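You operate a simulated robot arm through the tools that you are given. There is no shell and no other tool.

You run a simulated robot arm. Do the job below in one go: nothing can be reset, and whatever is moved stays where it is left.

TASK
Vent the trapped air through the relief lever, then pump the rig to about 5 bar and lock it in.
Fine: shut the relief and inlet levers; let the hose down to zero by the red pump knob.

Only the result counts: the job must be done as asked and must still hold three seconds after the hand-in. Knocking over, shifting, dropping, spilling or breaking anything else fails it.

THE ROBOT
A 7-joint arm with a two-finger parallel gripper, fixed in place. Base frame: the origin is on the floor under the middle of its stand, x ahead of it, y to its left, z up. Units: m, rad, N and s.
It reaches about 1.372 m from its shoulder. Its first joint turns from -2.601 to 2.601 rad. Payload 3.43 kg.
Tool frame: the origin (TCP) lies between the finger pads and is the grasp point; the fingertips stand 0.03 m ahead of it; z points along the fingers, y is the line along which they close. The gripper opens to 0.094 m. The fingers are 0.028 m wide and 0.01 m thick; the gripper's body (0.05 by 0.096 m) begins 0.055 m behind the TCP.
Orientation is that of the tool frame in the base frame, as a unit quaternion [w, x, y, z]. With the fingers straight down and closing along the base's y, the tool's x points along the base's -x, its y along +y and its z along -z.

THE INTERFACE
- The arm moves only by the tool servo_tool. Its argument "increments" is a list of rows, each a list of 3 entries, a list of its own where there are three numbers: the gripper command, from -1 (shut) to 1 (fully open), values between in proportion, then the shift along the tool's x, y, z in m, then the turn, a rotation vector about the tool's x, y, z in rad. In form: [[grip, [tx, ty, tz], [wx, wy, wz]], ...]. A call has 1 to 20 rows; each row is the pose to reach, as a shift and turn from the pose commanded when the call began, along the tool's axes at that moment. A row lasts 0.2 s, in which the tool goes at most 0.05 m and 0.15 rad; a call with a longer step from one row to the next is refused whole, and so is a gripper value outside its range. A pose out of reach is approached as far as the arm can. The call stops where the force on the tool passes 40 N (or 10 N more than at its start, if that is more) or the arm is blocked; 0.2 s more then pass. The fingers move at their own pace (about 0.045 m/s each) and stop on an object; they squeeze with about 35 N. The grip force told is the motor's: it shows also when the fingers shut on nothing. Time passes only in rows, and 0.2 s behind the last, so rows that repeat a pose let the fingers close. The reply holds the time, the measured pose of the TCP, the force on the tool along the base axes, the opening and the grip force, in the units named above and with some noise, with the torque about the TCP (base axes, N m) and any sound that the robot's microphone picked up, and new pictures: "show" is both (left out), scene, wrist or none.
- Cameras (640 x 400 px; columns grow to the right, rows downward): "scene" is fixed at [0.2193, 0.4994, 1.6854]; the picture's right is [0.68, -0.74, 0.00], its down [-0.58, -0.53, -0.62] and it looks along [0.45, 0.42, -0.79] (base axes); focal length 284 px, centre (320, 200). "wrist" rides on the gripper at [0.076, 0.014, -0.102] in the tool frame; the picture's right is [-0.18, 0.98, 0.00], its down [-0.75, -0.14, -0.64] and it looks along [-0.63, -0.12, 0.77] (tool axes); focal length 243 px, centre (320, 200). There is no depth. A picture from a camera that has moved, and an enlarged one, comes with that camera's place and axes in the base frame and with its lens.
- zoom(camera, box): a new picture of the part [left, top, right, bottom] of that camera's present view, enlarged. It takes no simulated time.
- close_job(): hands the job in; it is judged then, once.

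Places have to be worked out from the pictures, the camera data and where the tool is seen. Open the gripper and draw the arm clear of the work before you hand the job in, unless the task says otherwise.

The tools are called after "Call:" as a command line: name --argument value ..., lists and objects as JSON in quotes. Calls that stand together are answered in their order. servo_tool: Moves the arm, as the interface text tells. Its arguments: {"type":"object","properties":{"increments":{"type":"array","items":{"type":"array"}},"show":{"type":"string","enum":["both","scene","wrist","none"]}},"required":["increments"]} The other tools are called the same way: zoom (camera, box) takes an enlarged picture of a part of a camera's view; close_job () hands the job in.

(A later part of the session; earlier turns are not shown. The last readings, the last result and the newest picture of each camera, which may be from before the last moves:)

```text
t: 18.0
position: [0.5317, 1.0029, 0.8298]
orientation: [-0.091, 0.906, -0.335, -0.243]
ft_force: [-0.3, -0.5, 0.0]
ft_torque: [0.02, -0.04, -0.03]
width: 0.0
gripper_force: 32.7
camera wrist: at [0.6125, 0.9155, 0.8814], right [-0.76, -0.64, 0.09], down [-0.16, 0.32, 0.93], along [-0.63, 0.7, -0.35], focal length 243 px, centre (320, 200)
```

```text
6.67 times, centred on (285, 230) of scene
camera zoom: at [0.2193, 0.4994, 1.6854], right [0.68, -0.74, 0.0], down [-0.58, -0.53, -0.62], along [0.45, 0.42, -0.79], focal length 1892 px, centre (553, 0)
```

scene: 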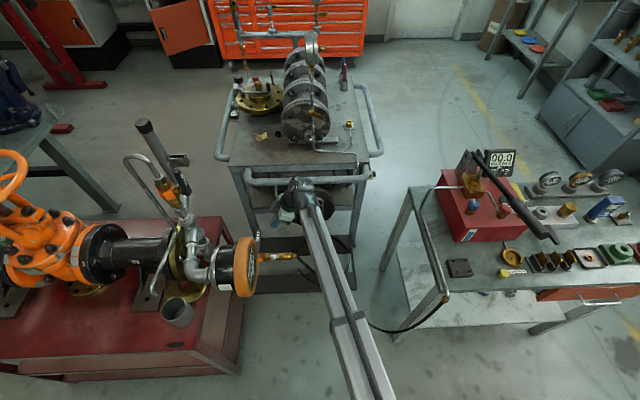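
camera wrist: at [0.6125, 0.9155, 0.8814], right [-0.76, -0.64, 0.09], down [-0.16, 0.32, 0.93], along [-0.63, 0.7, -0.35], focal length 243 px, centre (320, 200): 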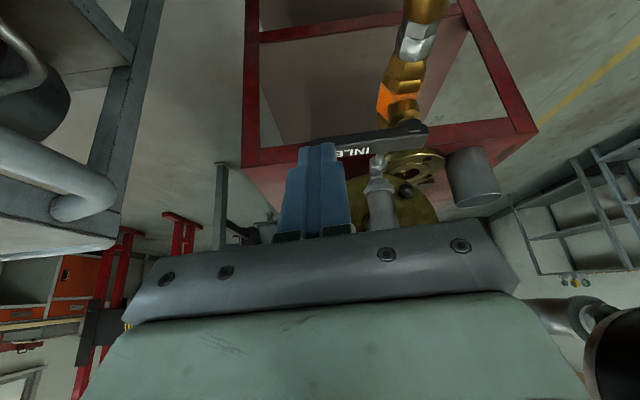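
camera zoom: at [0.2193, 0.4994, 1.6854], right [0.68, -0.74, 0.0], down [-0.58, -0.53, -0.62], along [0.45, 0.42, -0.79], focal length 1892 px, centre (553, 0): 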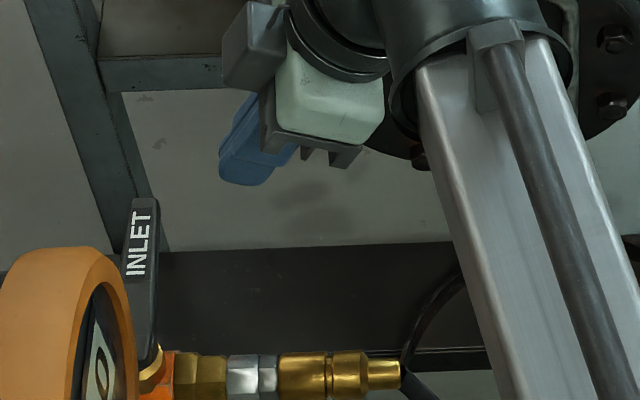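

Better estimate: inlet hub ≈(0.422, 1.002, 0.747), tip ≈(0.480, 1.07, 0.75). I lower the finger bar beside the lever's outer (hose) side.

Call:
servo_tool --increments '[[-1, [-0.001, 0.004, 0.03], [0, 0, 0]], [-1, [-0.002, 0.008, 0.06], [0, 0, 0]], [-1, [-0.0028, 0.0115, 0.0881], [0, 0, 0]]]'

Call:
zoom --camera "wrist" --box '[240, 60, 480, 240]'

Call:
zoom --camera "scene" --box '[245, 200, 325, 260]'

```text
t: 18.8
position: [0.4901, 1.0262, 0.7562]
orientation: [-0.092, 0.906, -0.335, -0.243]
ft_force: [-0.7, 0.3, 0.5]
ft_torque: [0.0, 0.03, -0.03]
width: 0.0
gripper_force: 32.7
camera wrist: at [0.5699, 0.9379, 0.8066], right [-0.76, -0.64, 0.09], down [-0.16, 0.32, 0.93], along [-0.63, 0.7, -0.35], focal length 243 px, centre (320, 200)
```

scene: 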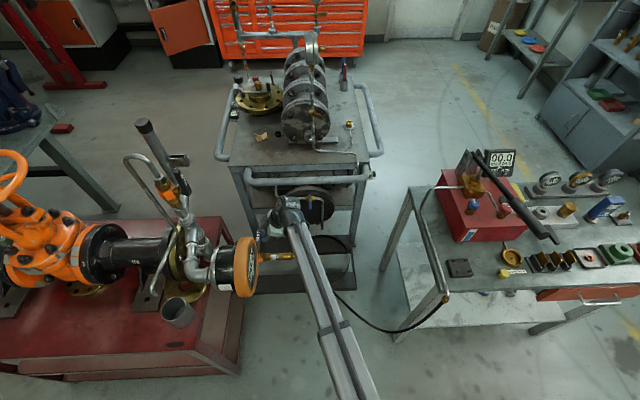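
wrist: 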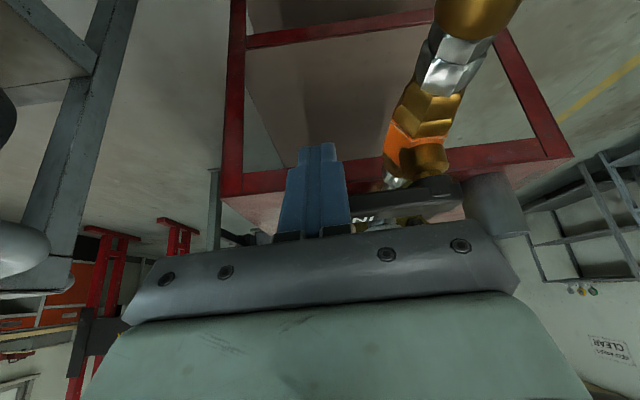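

```text
2.22 times, centred on (360, 150) of wrist
camera zoom: at [0.5699, 0.9379, 0.8066], right [-0.76, -0.64, 0.09], down [-0.16, 0.32, 0.93], along [-0.63, 0.7, -0.35], focal length 539 px, centre (231, 311)
```

zoom: 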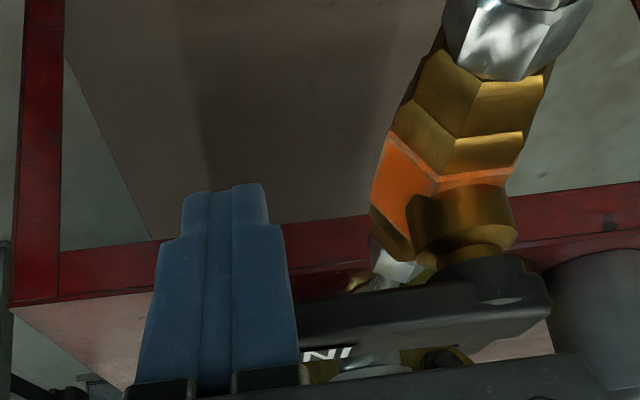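

```text
6.67 times, centred on (285, 230) of scene
camera zoom: at [0.2193, 0.4994, 1.6854], right [0.68, -0.74, 0.0], down [-0.58, -0.53, -0.62], along [0.45, 0.42, -0.79], focal length 1892 px, centre (553, 0)
```

zoom: 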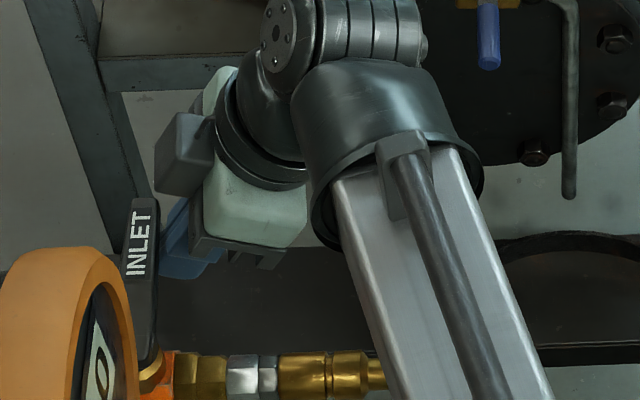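

The bar sits beside the lever with the tips just below it. I push toward the rig (counter-clockwise from above) to about 30° to test the direction.

Call:
servo_tool --increments '[[-1, [-0.0095, 0, 0.0055], [0, 0, 0]], [-1, [-0.016, -0.0027, 0.0091], [0, 0, 0]], [-1, [-0.022, -0.0053, 0.0127], [0, 0, 0]], [-1, [-0.029, -0.0059, 0.0169], [0, 0, 0]], [-1, [-0.0364, -0.0065, 0.021], [0, 0, 0]]]' --show "wrist"

Call:
zoom --camera "scene" --box '[245, 200, 325, 260]'

```text
t: 19.3
position: [0.4892, 1.0297, 0.7509]
orientation: [-0.087, 0.907, -0.338, -0.237]
ft_force: [9.8, -7.5, -3.7]
ft_torque: [-0.1, 0.09, 0.02]
width: 0.0
gripper_force: 32.7
stopped in row 2: the force on the tool passed its limit at 47 N (the readings are from after the stop); the commanded pose is now the measured one
camera wrist: at [0.5668, 0.9414, 0.8044], right [-0.76, -0.64, 0.09], down [-0.17, 0.33, 0.93], along [-0.62, 0.69, -0.36], focal length 243 px, centre (320, 200)
```

wrist: 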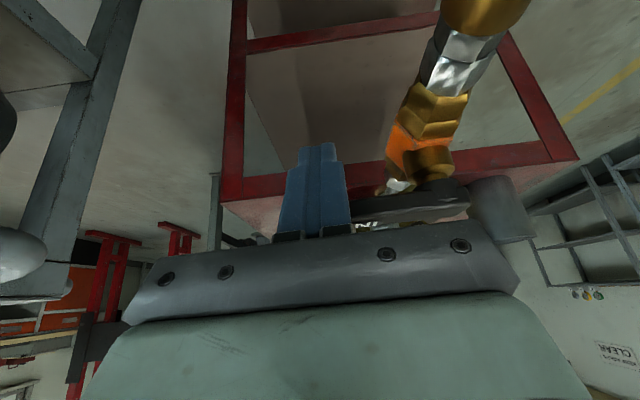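

```text
6.67 times, centred on (285, 230) of scene
camera zoom: at [0.2193, 0.4994, 1.6854], right [0.68, -0.74, 0.0], down [-0.58, -0.53, -0.62], along [0.45, 0.42, -0.79], focal length 1892 px, centre (553, 0)
```

zoom: 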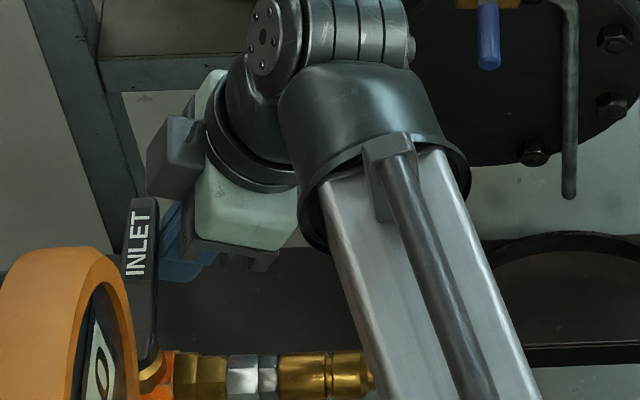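

The inlet lever is against its stop in that direction (47 N, no motion), so it opens the other way, toward the hose. I lift over the lever and go to its rig side, with a slightly steeper hand.

Call:
servo_tool --increments '[[-1, [0.0175, -0.0004, -0.0098], [0, 0, 0]], [-1, [0.008, 0.001, -0.05], [0, 0, 0]], [-1, [-0.0014, 0.0025, -0.09], [0, 0, 0]], [-1, [-0.026, 0.0035, -0.073], [0, 0.07, 0]], [-1, [-0.051, 0.0044, -0.056], [0, 0.14, 0]], [-1, [-0.0753, 0.0053, -0.0387], [0, 0.2, 0]]]' --show "wrist"

Call:
zoom --camera "scene" --box '[215, 180, 335, 270]'

Call:
zoom --camera "wrist" --box '[240, 60, 480, 240]'

```text
t: 20.7
position: [0.4468, 1.0559, 0.8217]
orientation: [-0.053, 0.926, -0.345, -0.146]
ft_force: [-0.4, -0.5, 0.2]
ft_torque: [0.01, 0.03, -0.01]
width: 0.0
gripper_force: 33.6
camera wrist: at [0.5171, 0.976, 0.8971], right [-0.78, -0.63, 0.06], down [-0.3, 0.45, 0.84], along [-0.56, 0.64, -0.54], focal length 243 px, centre (320, 200)
```

wrist: 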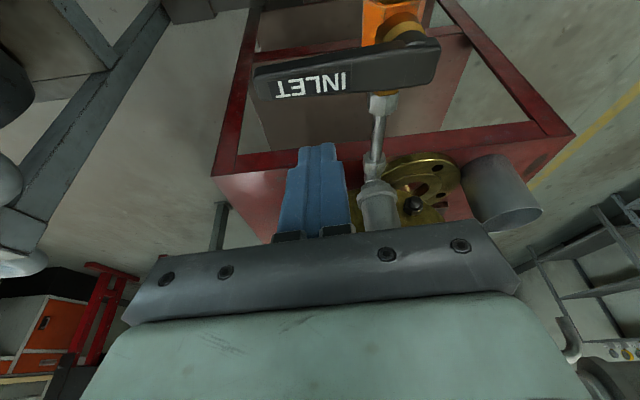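

```text
4.44 times, centred on (275, 225) of scene
camera zoom: at [0.2193, 0.4994, 1.6854], right [0.68, -0.74, 0.0], down [-0.58, -0.53, -0.62], along [0.45, 0.42, -0.79], focal length 1261 px, centre (520, 89)
```

zoom: 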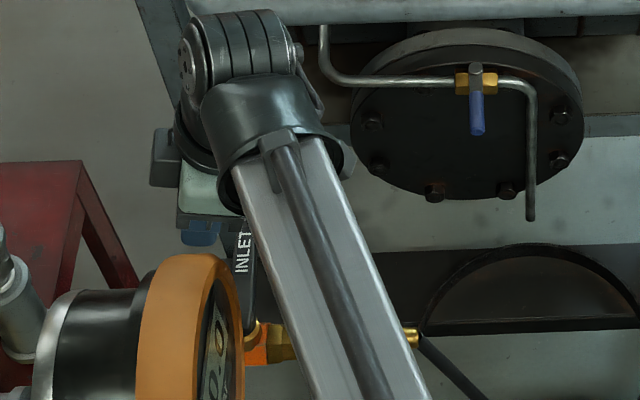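

```text
2.22 times, centred on (360, 150) of wrist
camera zoom: at [0.5171, 0.976, 0.8971], right [-0.78, -0.63, 0.06], down [-0.3, 0.45, 0.84], along [-0.56, 0.64, -0.54], focal length 539 px, centre (231, 311)
```

zoom: 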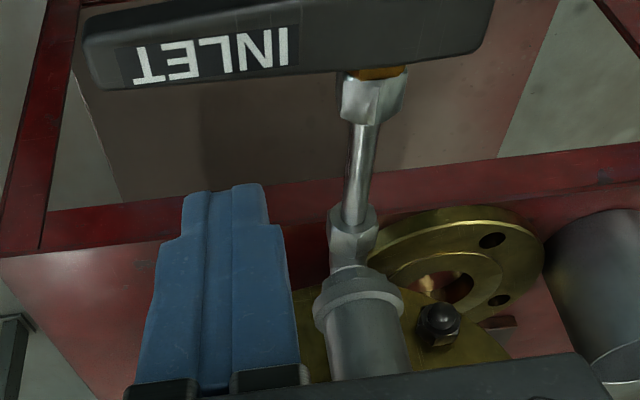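

I can see the lever clearly: hub ≈(0.415, 0.998), tip ≈(0.4845, 1.065), so the rig axes are at 45°. I lower the bar on the rig side of the lever.

Call:
servo_tool --increments '[[-1, [0.0015, 0.0006, 0.023], [0, 0, 0]], [-1, [0.003, 0.0012, 0.046], [0, 0, 0]], [-1, [0.0044, 0.0017, 0.0688], [0, 0, 0]]]' --show "wrist"

Call:
zoom --camera "wrist" --box '[200, 0, 480, 240]'

```text
t: 21.5
position: [0.4335, 1.066, 0.7553]
orientation: [-0.054, 0.926, -0.345, -0.146]
ft_force: [-0.6, -0.5, 0.3]
ft_torque: [-0.02, -0.02, 0.01]
width: 0.0001
gripper_force: 33.2
camera wrist: at [0.5033, 0.9871, 0.8295], right [-0.77, -0.63, 0.06], down [-0.3, 0.45, 0.84], along [-0.56, 0.64, -0.54], focal length 243 px, centre (320, 200)
```

wrist: 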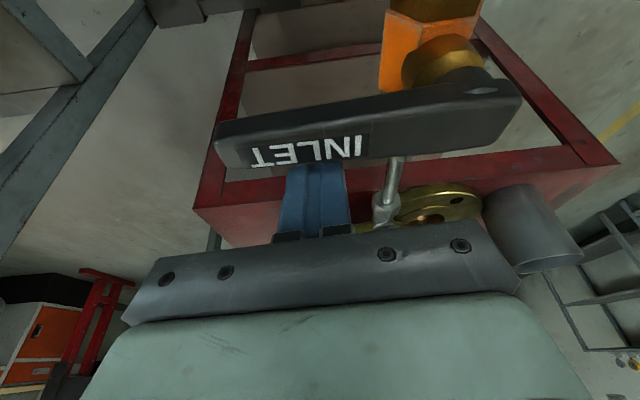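

```text
1.67 times, centred on (340, 120) of wrist
camera zoom: at [0.5033, 0.9871, 0.8295], right [-0.77, -0.63, 0.06], down [-0.3, 0.45, 0.84], along [-0.56, 0.64, -0.54], focal length 404 px, centre (287, 333)
```

zoom: 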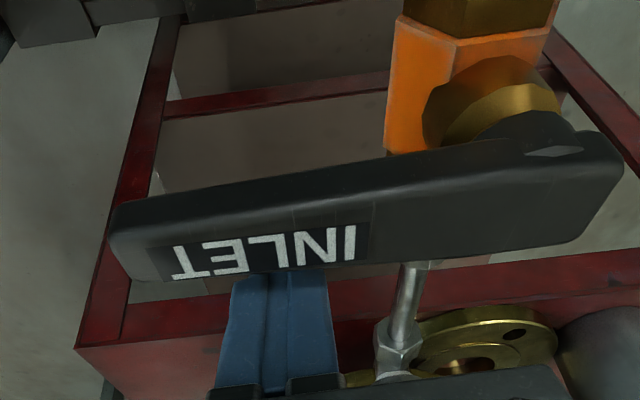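

The fingertips are now on the far side of the lever. I push toward the hose along the arc to about 45°.

Call:
servo_tool --increments '[[-1, [0.0095, 0.0007, -0.0031], [0, 0, 0]], [-1, [0.0165, -0.0012, -0.0053], [0, 0, 0]], [-1, [0.0232, -0.0032, -0.0075], [0, 0, 0]], [-1, [0.031, -0.0033, -0.01], [0, 0, 0]], [-1, [0.0387, -0.0033, -0.0125], [0, 0, 0]], [-1, [0.0467, -0.001, -0.015], [0, 0, 0]], [-1, [0.0546, 0.0017, -0.0176], [0, 0, 0]]]' --show "wrist"

```text
t: 23.1
position: [0.4753, 1.0285, 0.7546]
orientation: [-0.054, 0.926, -0.344, -0.146]
ft_force: [0.1, -0.9, 0.0]
ft_torque: [0.03, -0.01, -0.01]
width: 0.0
gripper_force: 33.0
camera wrist: at [0.5453, 0.9477, 0.8304], right [-0.77, -0.63, 0.06], down [-0.3, 0.45, 0.84], along [-0.56, 0.63, -0.54], focal length 243 px, centre (320, 200)
```

wrist: 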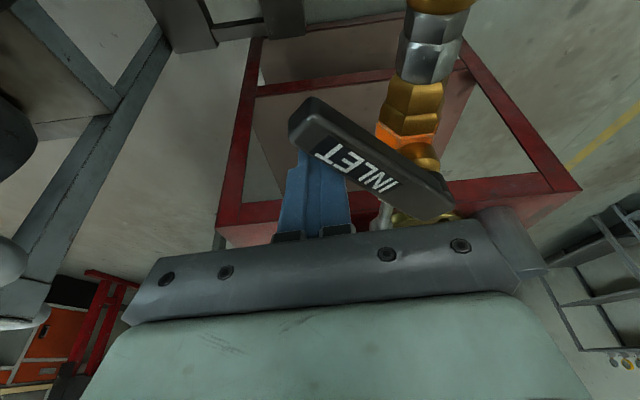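

The inlet lever is turning freely (about 45°). I continue to the in-line position.

Call:
servo_tool --increments '[[-1, [0.0075, 0.0048, -0.0024], [0, 0, 0]], [-1, [0.0147, 0.0102, -0.0047], [0, 0, 0]], [-1, [0.0205, 0.0176, -0.0065], [0, 0, 0]], [-1, [0.0263, 0.0254, -0.0084], [0, 0, 0]], [-1, [0.03, 0.0348, -0.0095], [0, 0, 0]], [-1, [0.033, 0.0442, -0.0105], [0, 0, 0]], [-1, [0.033, 0.05, -0.0105], [0, 0, 0]]]' --show "wrist"

Call:
zoom --camera "scene" --box '[215, 180, 335, 270]'

```text
t: 24.6
position: [0.4763, 0.9789, 0.7555]
orientation: [-0.062, 0.924, -0.347, -0.145]
ft_force: [4.5, 7.6, -2.7]
ft_torque: [-0.04, -0.04, -0.17]
width: 0.0001
gripper_force: 32.9
stopped in row 7: the force on the tool passed its limit at 46 N (the readings are from after the stop); the commanded pose is now the measured one
camera wrist: at [0.5445, 0.8975, 0.8299], right [-0.78, -0.62, 0.04], down [-0.3, 0.44, 0.85], along [-0.55, 0.65, -0.53], focal length 243 px, centre (320, 200)
```

wrist: 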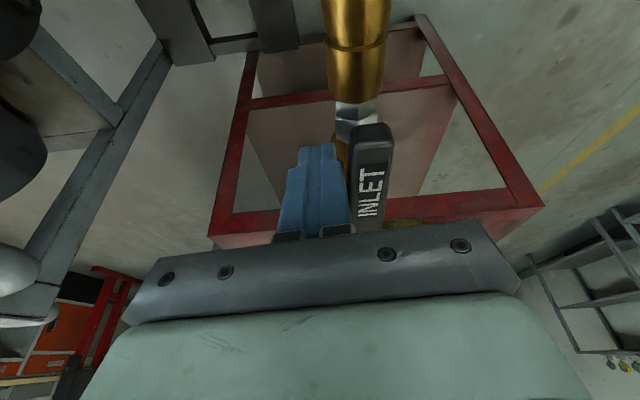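

```text
4.44 times, centred on (275, 225) of scene
camera zoom: at [0.2193, 0.4994, 1.6854], right [0.68, -0.74, 0.0], down [-0.58, -0.53, -0.62], along [0.45, 0.42, -0.79], focal length 1261 px, centre (520, 89)
```

zoom: 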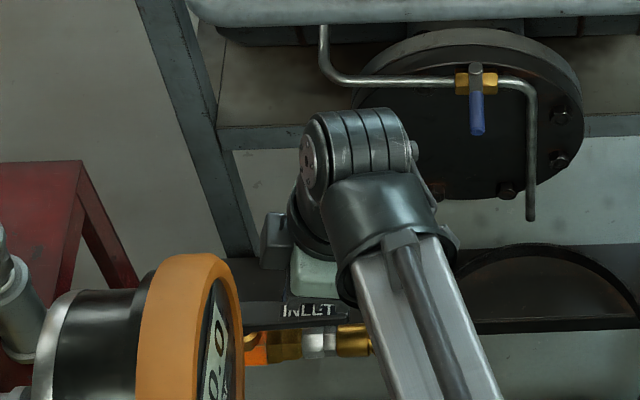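

The inlet lever is now in line with the hose (open) and against its stop. I move the fingers off sideways and withdraw upward, then check both levers.

Call:
servo_tool --increments '[[-1, [0, -0.012, -0.003], [0, 0, 0]], [-1, [0, -0.025, -0.01], [0, 0, 0]], [-1, [0, -0.025, -0.05], [0, 0, 0]], [-1, [0, -0.025, -0.09], [0, 0, 0]], [-1, [0, -0.025, -0.13], [0, 0, 0]], [-1, [0, -0.025, -0.17], [0, 0, 0]], [-1, [0, -0.025, -0.21], [0, 0, 0]], [-1, [0, -0.025, -0.25], [0, 0, 0]]]' --show "both"

Call:
zoom --camera "wrist" --box '[240, 0, 560, 220]'

```text
t: 26.4
position: [0.5497, 0.9431, 0.9962]
orientation: [-0.062, 0.925, -0.346, -0.146]
ft_force: [-0.1, -0.3, 0.4]
ft_torque: [0.01, 0.0, 0.0]
width: 0.0
gripper_force: 33.0
camera wrist: at [0.6192, 0.8624, 1.0687], right [-0.78, -0.63, 0.05], down [-0.3, 0.44, 0.85], along [-0.55, 0.65, -0.53], focal length 243 px, centre (320, 200)
```

scene: 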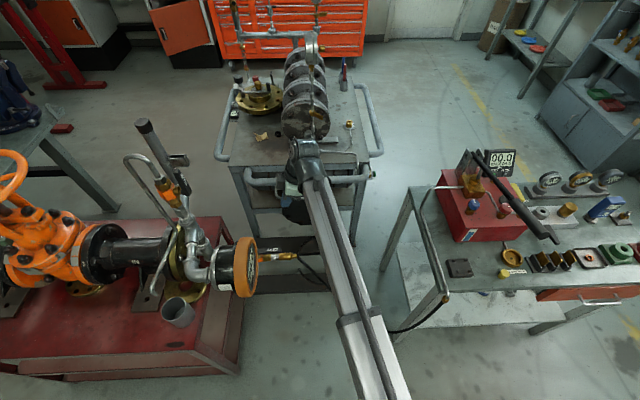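
wrist: 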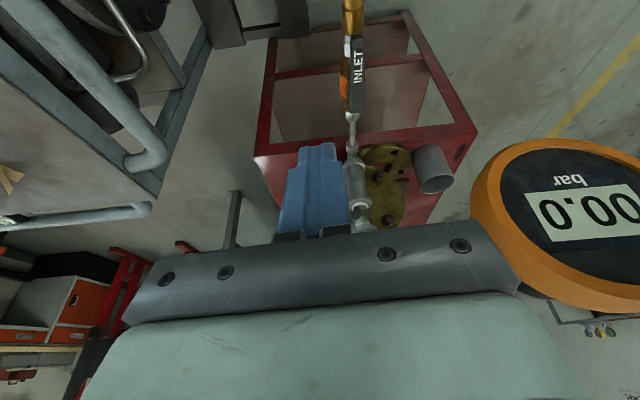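

```text
1.82 times, centred on (400, 110) of wrist
camera zoom: at [0.6192, 0.8624, 1.0687], right [-0.78, -0.63, 0.05], down [-0.3, 0.44, 0.85], along [-0.55, 0.65, -0.53], focal length 441 px, centre (174, 364)
```

zoom: 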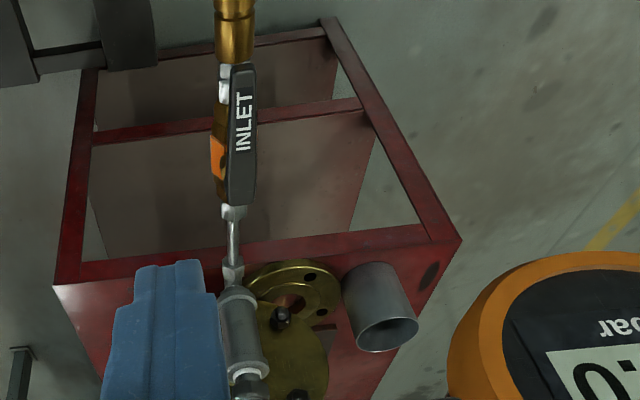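

Inlet is open (lever in line with the hose). Next I carry the hand across to the pump, ending in front of the handle tip (estimated ≈(0.87, 0.34, 1.075)), fingers level and pointing along the handle line.

Call:
servo_tool --increments '[[-1, [0.028, 0.0254, -0.0169], [0.0711, -0.0449, 0.0623]], [-1, [0.0561, 0.0509, -0.0337], [0.1421, -0.0897, 0.1247]], [-1, [0.0841, 0.0763, -0.0506], [0.2132, -0.1346, 0.187]], [-1, [0.1122, 0.1017, -0.0674], [0.2842, -0.1794, 0.2493]], [-1, [0.1402, 0.1271, -0.0843], [0.3553, -0.2243, 0.3117]], [-1, [0.1682, 0.1526, -0.1011], [0.4264, -0.2692, 0.374]], [-1, [0.1963, 0.178, -0.118], [0.4974, -0.314, 0.4363]], [-1, [0.2243, 0.2034, -0.1348], [0.5685, -0.3589, 0.4986]], [-1, [0.2524, 0.2289, -0.1517], [0.6395, -0.4037, 0.561]], [-1, [0.2804, 0.2543, -0.1685], [0.7106, -0.4486, 0.6233]], [-1, [0.3084, 0.2797, -0.1854], [0.7817, -0.4935, 0.6856]], [-1, [0.3365, 0.3052, -0.2022], [0.8527, -0.5383, 0.748]], [-1, [0.3645, 0.3306, -0.2191], [0.9238, -0.5832, 0.8103]], [-1, [0.3926, 0.356, -0.2359], [0.9948, -0.628, 0.8726]], [-1, [0.4206, 0.3814, -0.2528], [1.0659, -0.6729, 0.935]], [-1, [0.4486, 0.4069, -0.2696], [1.137, -0.7178, 0.9973]], [-1, [0.4767, 0.4323, -0.2865], [1.208, -0.7626, 1.0596]], [-1, [0.5047, 0.4577, -0.3033], [1.279, -0.8075, 1.122]]]' --show "both"

```text
t: 30.2
position: [0.6789, 0.2169, 1.1219]
orientation: [0.593, -0.294, 0.708, 0.247]
ft_force: [0.4, -0.8, 0.1]
ft_torque: [-0.03, -0.01, -0.01]
width: 0.0
gripper_force: 33.1
camera wrist: at [0.5878, 0.1459, 1.0634], right [-0.67, 0.72, 0.18], down [-0.25, -0.45, 0.85], along [0.7, 0.53, 0.49], focal length 243 px, centre (320, 200)
```

scene: 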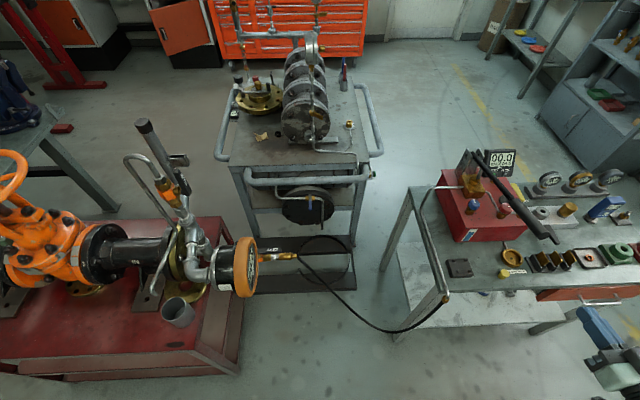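
wrist: 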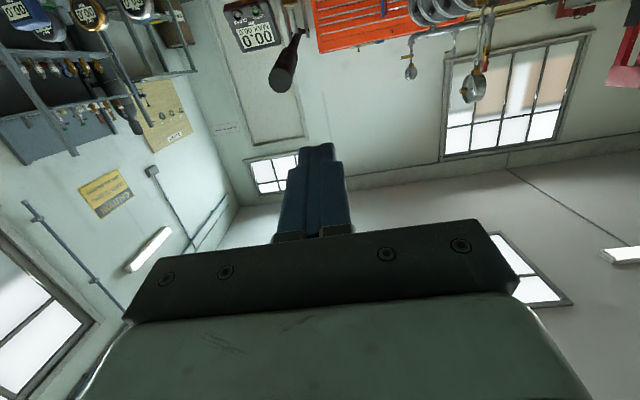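

The pump handle is seen nearly end-on from below, with the pump display beside it. I zoom in both cameras to fix the handle's line, tip and pivot.

Call:
zoom --camera "wrist" --box '[210, 0, 350, 110]'

Call:
zoom --camera "scene" --box '[440, 140, 570, 250]'

```text
3.64 times, centred on (280, 55) of wrist
camera zoom: at [0.5878, 0.1459, 1.0634], right [-0.67, 0.72, 0.18], down [-0.25, -0.45, 0.85], along [0.7, 0.53, 0.49], focal length 882 px, centre (466, 727)
```

zoom: 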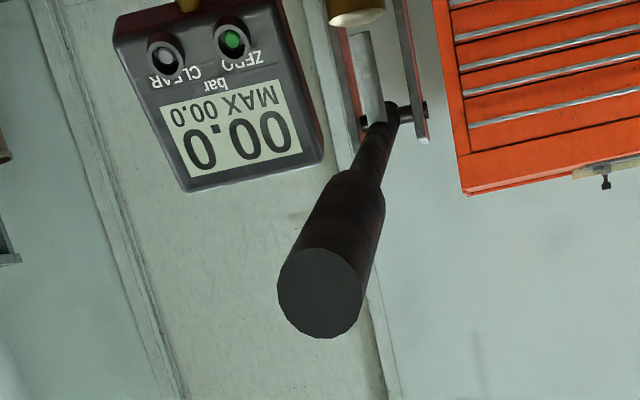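

```text
3.64 times, centred on (505, 195) of scene
camera zoom: at [0.2193, 0.4994, 1.6854], right [0.68, -0.74, 0.0], down [-0.58, -0.53, -0.62], along [0.45, 0.42, -0.79], focal length 1032 px, centre (-353, 218)
```

zoom: 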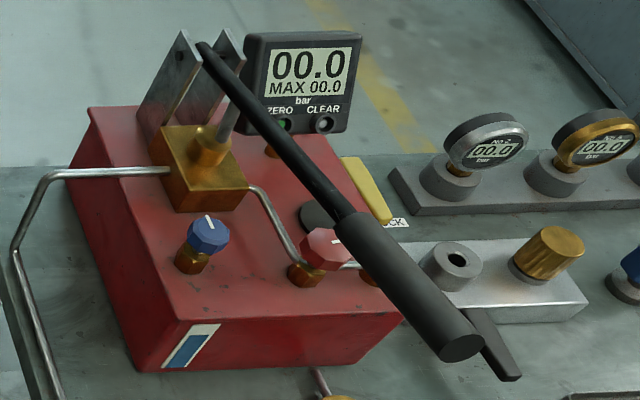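

Triangulation is consistent: handle tip ≈(0.867, 0.336, 1.073), pivot ≈(1.129, 0.602, 0.997), handle about 0.38 m long, raised about 11°. I roll the hand 90° so the fingers open vertically, open them to 6 cm, and line up in front of the tip.

Call:
servo_tool --increments '[[0.277, [0.0007, -0.0042, 0.011], [0.0012, 0.0019, 0.1307]], [0.277, [0.0013, -0.0084, 0.022], [0.0024, 0.0039, 0.2614]], [0.277, [0.002, -0.0126, 0.033], [0.0037, 0.0058, 0.392]], [0.277, [0.0026, -0.0168, 0.044], [0.0049, 0.0077, 0.5227]], [0.277, [0.0033, -0.021, 0.055], [0.0061, 0.0097, 0.6534]], [0.277, [0.0039, -0.0252, 0.066], [0.0074, 0.0116, 0.7841]], [0.277, [0.0046, -0.0293, 0.077], [0.0086, 0.0135, 0.9148]], [0.277, [0.0052, -0.0335, 0.088], [0.0098, 0.0155, 1.0455]], [0.277, [0.0059, -0.0377, 0.099], [0.011, 0.0174, 1.1762]], [0.277, [0.0065, -0.0419, 0.11], [0.0123, 0.0193, 1.3068]], [0.277, [0.0072, -0.0461, 0.121], [0.0135, 0.0213, 1.4375]], [0.277, [0.0078, -0.0503, 0.132], [0.0147, 0.0232, 1.5682]]]' --show "both"

Call:
zoom --camera "scene" --box '[460, 150, 640, 320]'

```text
t: 32.8
position: [0.805, 0.2752, 1.0887]
orientation: [0.24, 0.296, 0.716, 0.585]
ft_force: [1.2, 0.1, 0.3]
ft_torque: [-0.03, -0.02, 0.0]
width: 0.06
gripper_force: 0.1
camera wrist: at [0.6828, 0.2588, 1.1238], right [0.27, 0.01, 0.96], down [0.07, -1.0, -0.01], along [0.96, 0.07, -0.27], focal length 243 px, centre (320, 200)
```

scene: 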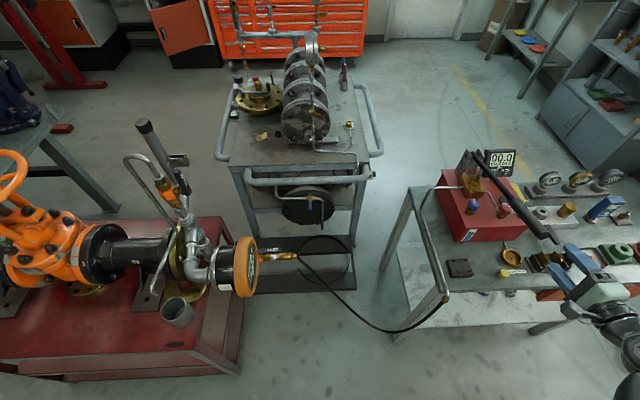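
wrist: 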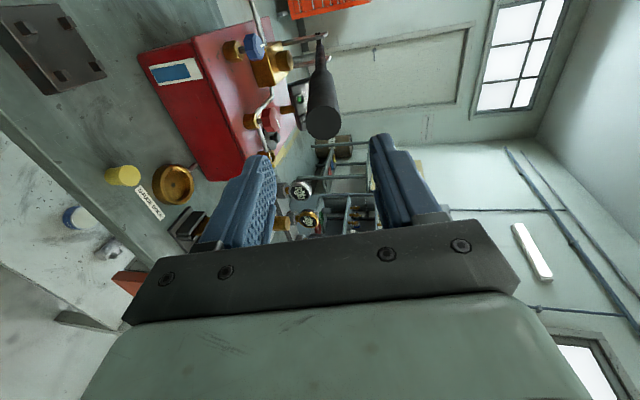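

```text
2.35 times, centred on (550, 235) of scene
camera zoom: at [0.2193, 0.4994, 1.6854], right [0.68, -0.74, 0.0], down [-0.58, -0.53, -0.62], along [0.45, 0.42, -0.79], focal length 668 px, centre (-221, 118)
```

zoom: 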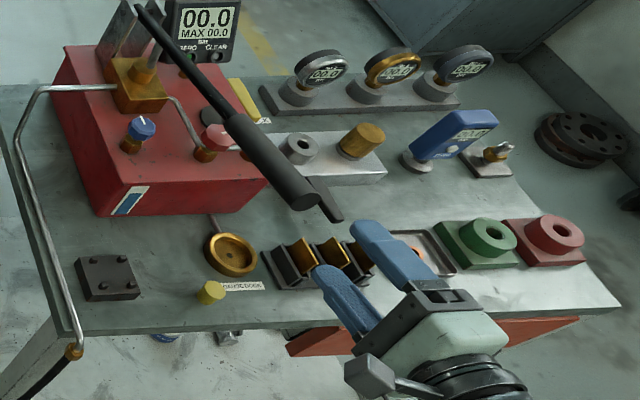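

The handle tip is centred between the open fingers. I advance so the fingers straddle the grip by 7 cm and partly close to a loose yoke around it.

Call:
servo_tool --increments '[[0.277, [-0.0005, 0.0005, 0.035], [0, 0, 0]], [0.277, [-0.001, 0.001, 0.07], [0, 0, 0]], [0.277, [-0.0013, 0.001, 0.1], [0, 0, 0]], [0.277, [-0.0015, 0.001, 0.128], [0, 0, 0]], [-0.19, [-0.0015, 0.001, 0.128], [0, 0, 0]], [-0.19, [-0.0015, 0.001, 0.128], [0, 0, 0]]]' --show "both"

Call:
zoom --camera "scene" --box '[450, 140, 600, 290]'

```text
t: 34.2
position: [0.8944, 0.3615, 1.0639]
orientation: [0.242, 0.294, 0.716, 0.585]
ft_force: [0.3, -0.1, -0.6]
ft_torque: [0.02, -0.02, 0.02]
width: 0.038
gripper_force: 0.0
camera wrist: at [0.771, 0.3456, 1.0987], right [0.27, 0.01, 0.96], down [0.07, -1.0, -0.01], along [0.96, 0.07, -0.27], focal length 243 px, centre (320, 200)
```

scene: 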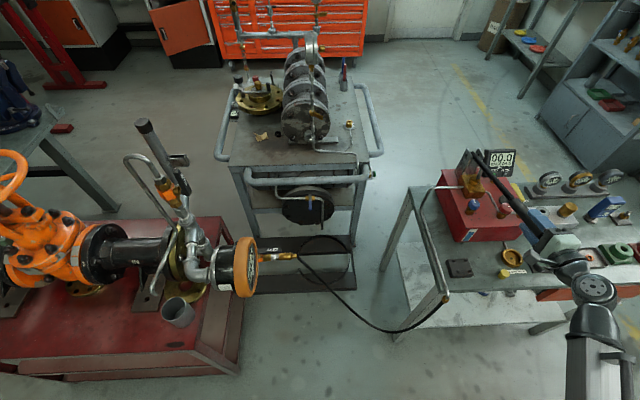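
wrist: 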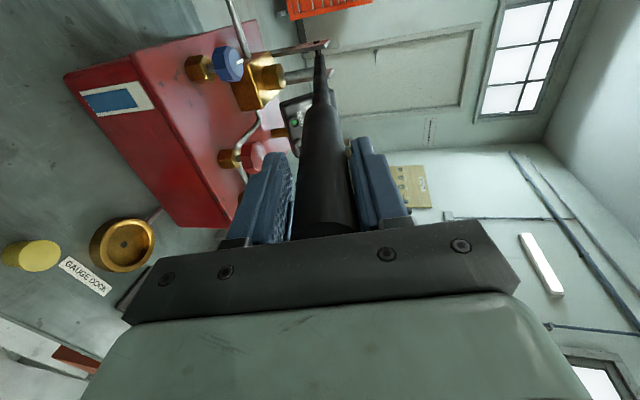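

```text
2.67 times, centred on (525, 215) of scene
camera zoom: at [0.2193, 0.4994, 1.6854], right [0.68, -0.74, 0.0], down [-0.58, -0.53, -0.62], along [0.45, 0.42, -0.79], focal length 757 px, centre (-227, 160)
```

zoom: 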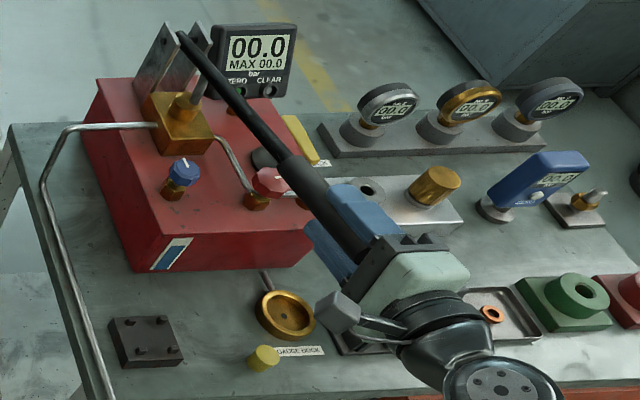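

The yoke is around the grip. I press the handle down along its arc (about 0.35 rad) while watching force, sound and the display.

Call:
servo_tool --increments '[[-0.19, [0, -0.017, 0.0004], [-0.05, 0, 0]], [-0.19, [0, -0.034, 0.0017], [-0.1, 0, 0]], [-0.19, [0, -0.051, 0.0038], [-0.15, 0, 0]], [-0.19, [0, -0.0677, 0.0068], [-0.2, 0, 0]], [-0.19, [0, -0.0844, 0.0106], [-0.25, 0, 0]], [-0.19, [0, -0.1008, 0.0152], [-0.3, 0, 0]], [-0.19, [0, -0.1169, 0.0207], [-0.35, 0, 0]]]' --show "scene"

Call:
zoom --camera "scene" --box '[450, 140, 600, 290]'

```text
t: 35.8
position: [0.891, 0.3595, 0.9473]
orientation: [0.289, 0.247, 0.603, 0.701]
ft_force: [-0.2, 0.5, 2.9]
ft_torque: [-0.04, 0.12, -0.05]
width: 0.0395
gripper_force: 1.2
```

scene: 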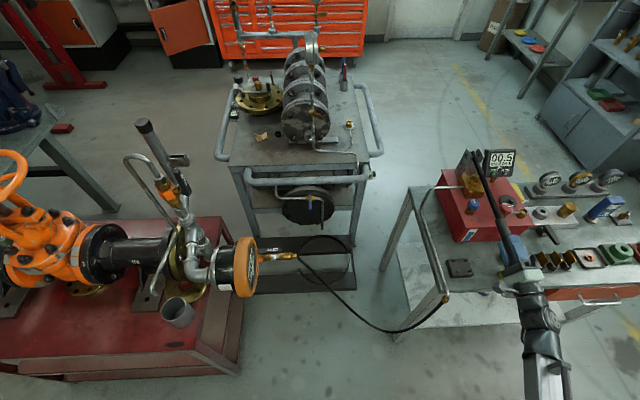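

```text
2.67 times, centred on (525, 215) of scene
camera zoom: at [0.2193, 0.4994, 1.6854], right [0.68, -0.74, 0.0], down [-0.58, -0.53, -0.62], along [0.45, 0.42, -0.79], focal length 757 px, centre (-227, 160)
```

zoom: 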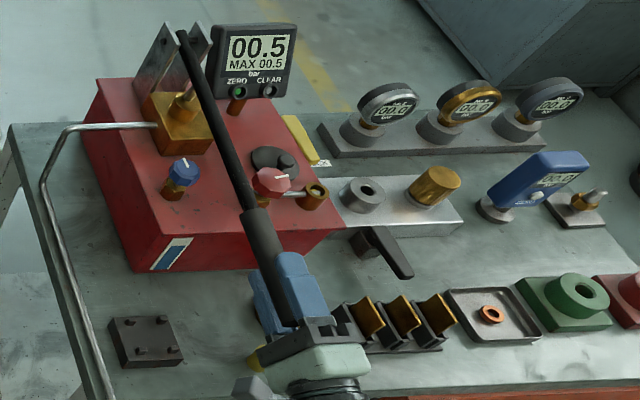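

The pump display shows 0.5 bar while stroking. I check the rig gauge and the drain cup, then continue down to find the end of the stroke.

Call:
zoom --camera "scene" --box '[236, 236, 276, 286]'

Call:
servo_tool --increments '[[-0.19, [0, -0.017, 0.0004], [-0.05, 0, 0]], [-0.19, [0, -0.034, 0.0017], [-0.1, 0, 0]], [-0.19, [0, -0.051, 0.0038], [-0.15, 0, 0]], [-0.19, [0, -0.0677, 0.0068], [-0.2, 0, 0]]]' --show "scene"

Call:
zoom --camera "scene" --box '[450, 140, 600, 290]'

Call:
zoom --camera "scene" --box '[140, 270, 220, 340]'

```text
8.00 times, centred on (256, 261) of scene
camera zoom: at [0.2193, 0.4994, 1.6854], right [0.68, -0.74, 0.0], down [-0.58, -0.53, -0.62], along [0.45, 0.42, -0.79], focal length 2270 px, centre (832, -288)
```

zoom: 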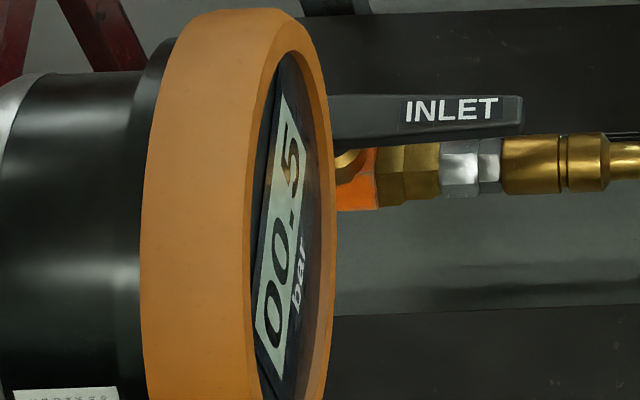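

```text
t: 36.6
position: [0.8959, 0.3642, 0.9148]
orientation: [0.303, 0.225, 0.551, 0.744]
ft_force: [-2.0, -4.5, 31.0]
ft_torque: [-1.1, 0.81, 0.49]
width: 0.0559
gripper_force: 16.1
stopped in row 3: the force on the tool passed its limit at 49 N (the readings are from after the stop); the commanded pose is now the measured one
```

scene: 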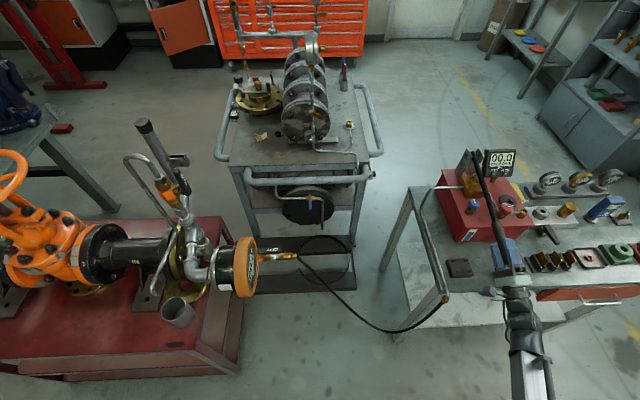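

```text
2.67 times, centred on (525, 215) of scene
camera zoom: at [0.2193, 0.4994, 1.6854], right [0.68, -0.74, 0.0], down [-0.58, -0.53, -0.62], along [0.45, 0.42, -0.79], focal length 757 px, centre (-227, 160)
```

zoom: 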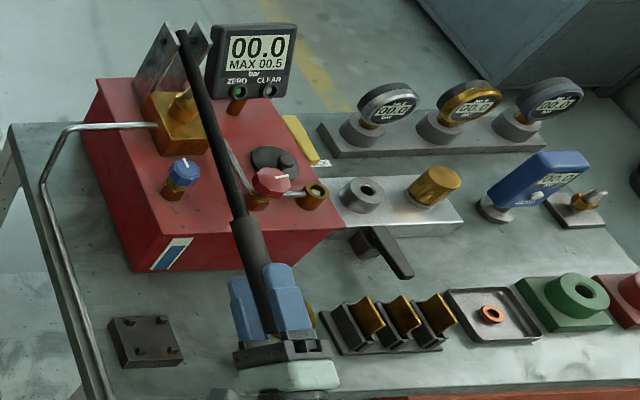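

```text
5.71 times, centred on (180, 305) of scene
camera zoom: at [0.2193, 0.4994, 1.6854], right [0.68, -0.74, 0.0], down [-0.58, -0.53, -0.62], along [0.45, 0.42, -0.79], focal length 1622 px, centre (1120, -400)
```

zoom: 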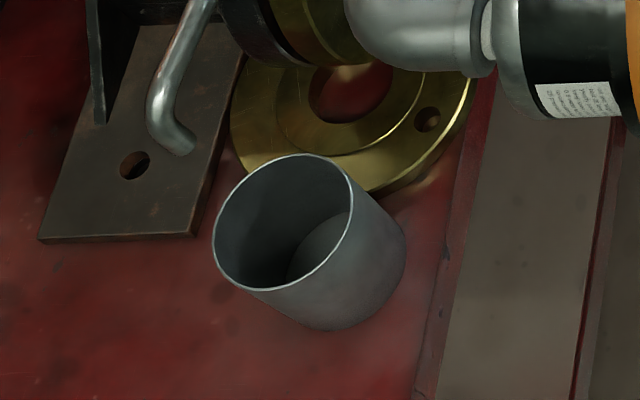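

Pumping raised both gauges to 0.5 bar, then it bled off through the open relief; the stroke bottoms at a tip height of about 0.915. Now I raise the handle back up along the arc.

Call:
servo_tool --increments '[[-0.19, [0, 0.005, 0], [0.01, 0, 0]], [-0.19, [0, 0.0205, 0.0006], [0.06, 0, 0]], [-0.19, [0, 0.0408, 0.0025], [0.12, 0, 0]], [-0.19, [0, 0.061, 0.0055], [0.18, 0, 0]], [-0.19, [0, 0.0811, 0.0098], [0.24, 0, 0]], [-0.19, [0, 0.1008, 0.0152], [0.3, 0, 0]], [-0.19, [0, 0.1201, 0.0219], [0.36, 0, 0]], [-0.19, [0, 0.1391, 0.0298], [0.42, 0, 0]], [-0.19, [0, 0.1514, 0.0354], [0.46, 0, 0]]]' --show "scene"

Call:
zoom --camera "scene" --box '[450, 140, 600, 290]'

```text
t: 38.6
position: [0.8911, 0.359, 1.0647]
orientation: [0.244, 0.291, 0.709, 0.594]
ft_force: [-0.7, -0.5, -0.2]
ft_torque: [0.0, 0.02, 0.01]
width: 0.0381
gripper_force: 0.1
```

scene: 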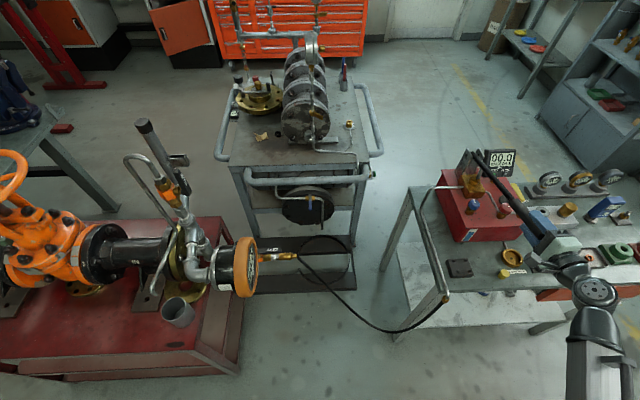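

```text
2.67 times, centred on (525, 215) of scene
camera zoom: at [0.2193, 0.4994, 1.6854], right [0.68, -0.74, 0.0], down [-0.58, -0.53, -0.62], along [0.45, 0.42, -0.79], focal length 757 px, centre (-227, 160)
```

zoom: 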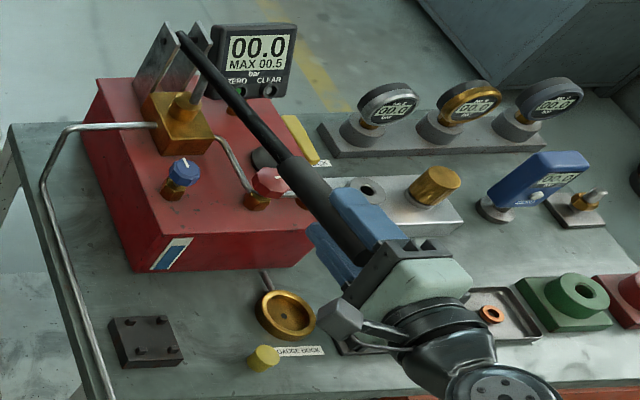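

The handle is back at the top with gauges at zero. I run another full stroke with the relief open to keep flushing the trapped air, watching for sounds, the MAX reading and the cup.

Call:
servo_tool --increments '[[-0.19, [0, -0.0205, 0.0006], [-0.06, 0, 0]], [-0.19, [0, -0.0408, 0.0025], [-0.12, 0, 0]], [-0.19, [0, -0.061, 0.0055], [-0.18, 0, 0]], [-0.19, [0, -0.0811, 0.0098], [-0.24, 0, 0]], [-0.19, [0, -0.1008, 0.0152], [-0.3, 0, 0]], [-0.19, [0, -0.1201, 0.0219], [-0.36, 0, 0]], [-0.19, [0, -0.1328, 0.0269], [-0.4, 0, 0]], [-0.19, [0, -0.1201, 0.0219], [-0.36, 0, 0]], [-0.19, [0, -0.1008, 0.0152], [-0.3, 0, 0]], [-0.19, [0, -0.0811, 0.0098], [-0.24, 0, 0]], [-0.19, [0, -0.061, 0.0055], [-0.18, 0, 0]], [-0.19, [0, -0.0408, 0.0025], [-0.12, 0, 0]], [-0.19, [0, -0.0205, 0.0006], [-0.06, 0, 0]], [-0.19, [0, 0, 0], [0, 0, 0]]]' --show "scene"

Call:
zoom --camera "scene" --box '[480, 140, 530, 180]'

Call:
zoom --camera "scene" --box '[140, 270, 220, 340]'

```text
t: 41.6
position: [0.8911, 0.3599, 1.0655]
orientation: [0.244, 0.291, 0.709, 0.594]
ft_force: [0.7, -0.2, 0.0]
ft_torque: [-0.01, 0.02, 0.0]
width: 0.0383
gripper_force: 0.2
```

scene: 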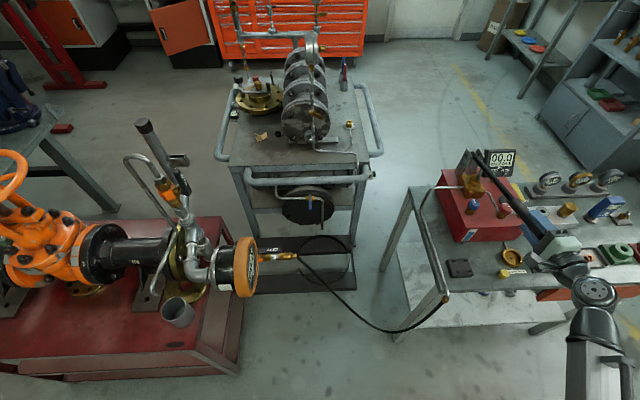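

```text
10.00 times, centred on (505, 160) of scene
camera zoom: at [0.2193, 0.4994, 1.6854], right [0.68, -0.74, 0.0], down [-0.58, -0.53, -0.62], along [0.45, 0.42, -0.79], focal length 2838 px, centre (-1530, 600)
```

zoom: 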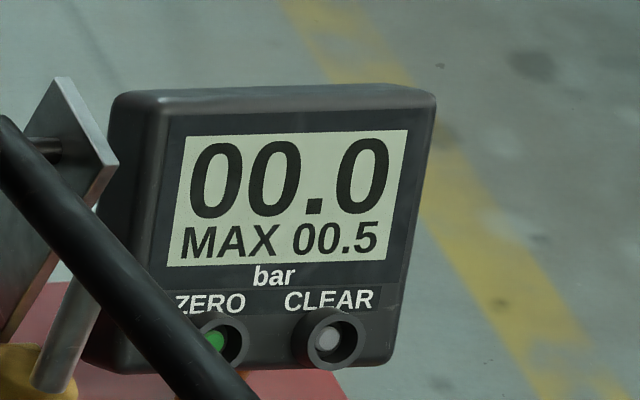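

```text
5.71 times, centred on (180, 305) of scene
camera zoom: at [0.2193, 0.4994, 1.6854], right [0.68, -0.74, 0.0], down [-0.58, -0.53, -0.62], along [0.45, 0.42, -0.79], focal length 1622 px, centre (1120, -400)
```

zoom: 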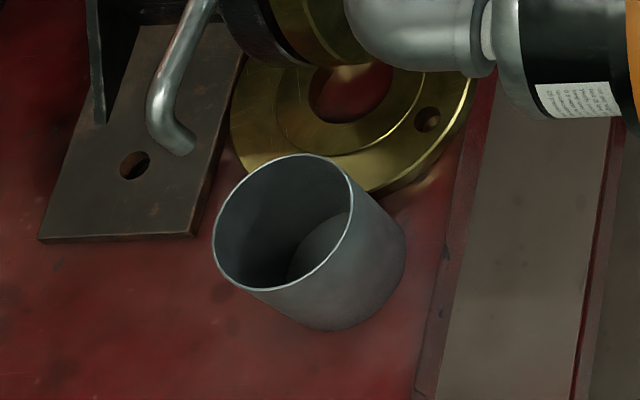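

No sound or water yet. I do a downstroke and look at both gauges mid-stroke to see the flow back-pressure.

Call:
servo_tool --increments '[[-0.19, [0, -0.0205, 0.0006], [-0.06, 0, 0]], [-0.19, [0, -0.0408, 0.0025], [-0.12, 0, 0]], [-0.19, [0, -0.061, 0.0055], [-0.18, 0, 0]], [-0.19, [0, -0.0811, 0.0098], [-0.24, 0, 0]], [-0.19, [0, -0.1008, 0.0152], [-0.3, 0, 0]], [-0.19, [0, -0.1201, 0.0219], [-0.36, 0, 0]], [-0.19, [0, -0.1359, 0.0282], [-0.41, 0, 0]]]' --show "none"

Call:
zoom --camera "scene" --box '[470, 140, 550, 190]'

Call:
zoom --camera "scene" --box '[236, 236, 276, 286]'

Call:
zoom --camera "scene" --box '[140, 270, 220, 340]'

```text
t: 43.2
position: [0.8944, 0.3631, 0.9253]
orientation: [0.298, 0.235, 0.572, 0.727]
ft_force: [-0.4, 0.0, 4.0]
ft_torque: [-0.09, 0.07, 0.03]
width: 0.0396
gripper_force: 1.1
```

```text
8.00 times, centred on (510, 165) of scene
camera zoom: at [0.2193, 0.4994, 1.6854], right [0.68, -0.74, 0.0], down [-0.58, -0.53, -0.62], along [0.45, 0.42, -0.79], focal length 2270 px, centre (-1200, 480)
```

zoom: 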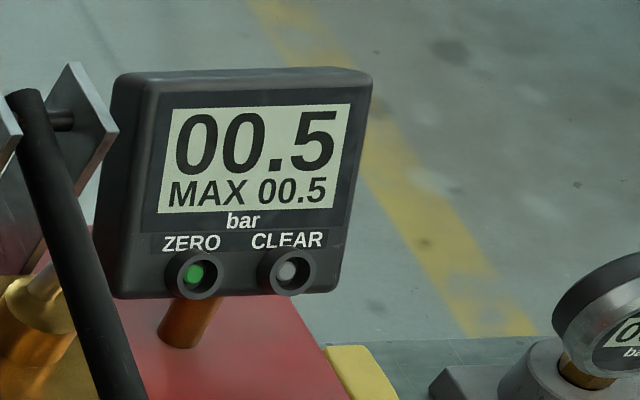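

```text
8.00 times, centred on (256, 261) of scene
camera zoom: at [0.2193, 0.4994, 1.6854], right [0.68, -0.74, 0.0], down [-0.58, -0.53, -0.62], along [0.45, 0.42, -0.79], focal length 2270 px, centre (832, -288)
```

zoom: 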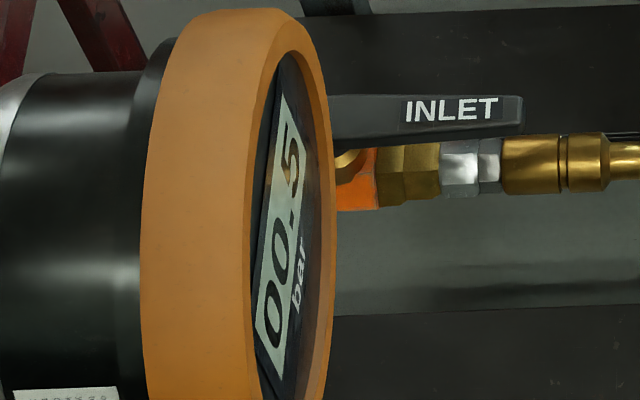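

```text
5.71 times, centred on (180, 305) of scene
camera zoom: at [0.2193, 0.4994, 1.6854], right [0.68, -0.74, 0.0], down [-0.58, -0.53, -0.62], along [0.45, 0.42, -0.79], focal length 1622 px, centre (1120, -400)
```

zoom: 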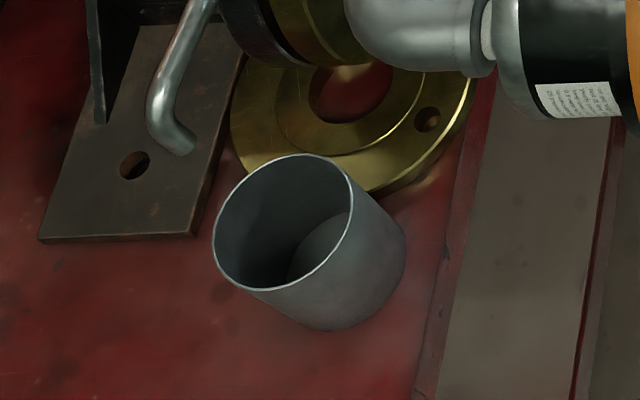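

Both gauges show 0.5 bar during the push; no water yet. I keep pumping: up and down again, checking the tube outlet and cup.

Call:
servo_tool --increments '[[-0.19, [0, 0.0205, 0.0006], [0.06, 0, 0]], [-0.19, [0, 0.0408, 0.0025], [0.12, 0, 0]], [-0.19, [0, 0.061, 0.0055], [0.18, 0, 0]], [-0.19, [0, 0.0811, 0.0098], [0.24, 0, 0]], [-0.19, [0, 0.1008, 0.0152], [0.3, 0, 0]], [-0.19, [0, 0.1201, 0.0219], [0.36, 0, 0]], [-0.19, [0, 0.1391, 0.0298], [0.42, 0, 0]], [-0.19, [0, 0.1514, 0.0354], [0.46, 0, 0]], [-0.19, [0, 0.1391, 0.0298], [0.42, 0, 0]], [-0.19, [0, 0.1201, 0.0219], [0.36, 0, 0]], [-0.19, [0, 0.1008, 0.0152], [0.3, 0, 0]], [-0.19, [0, 0.0811, 0.0098], [0.24, 0, 0]], [-0.19, [0, 0.061, 0.0055], [0.18, 0, 0]], [-0.19, [0, 0.0408, 0.0025], [0.12, 0, 0]], [-0.19, [0, 0.0205, 0.0006], [0.06, 0, 0]], [-0.19, [0, 0, 0], [0, 0, 0]]]' --show "none"

Call:
zoom --camera "scene" --box '[470, 140, 550, 190]'

Call:
zoom --camera "scene" --box '[120, 140, 280, 340]'

```text
t: 46.6
position: [0.8946, 0.3614, 0.9254]
orientation: [0.298, 0.235, 0.572, 0.727]
ft_force: [0.7, -0.3, 2.0]
ft_torque: [-0.1, 0.09, 0.03]
width: 0.0394
gripper_force: 1.5
```

```text
8.00 times, centred on (510, 165) of scene
camera zoom: at [0.2193, 0.4994, 1.6854], right [0.68, -0.74, 0.0], down [-0.58, -0.53, -0.62], along [0.45, 0.42, -0.79], focal length 2270 px, centre (-1200, 480)
```

zoom: 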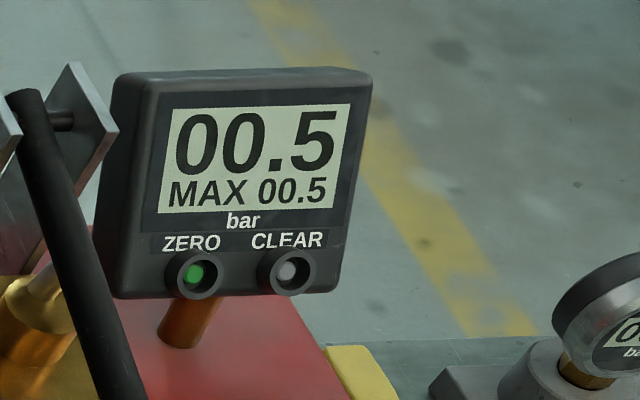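

```text
2.00 times, centred on (200, 240) of scene
camera zoom: at [0.2193, 0.4994, 1.6854], right [0.68, -0.74, 0.0], down [-0.58, -0.53, -0.62], along [0.45, 0.42, -0.79], focal length 568 px, centre (560, 120)
```

zoom: 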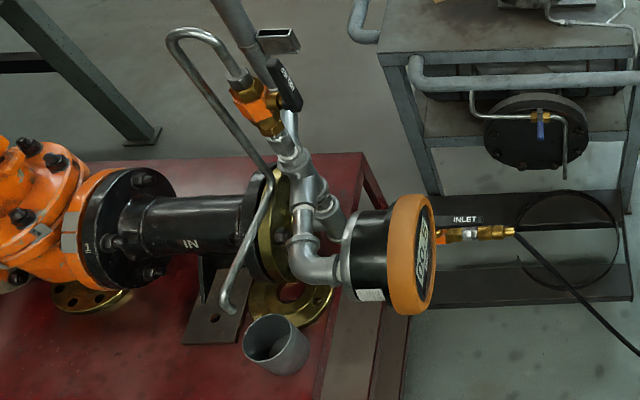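

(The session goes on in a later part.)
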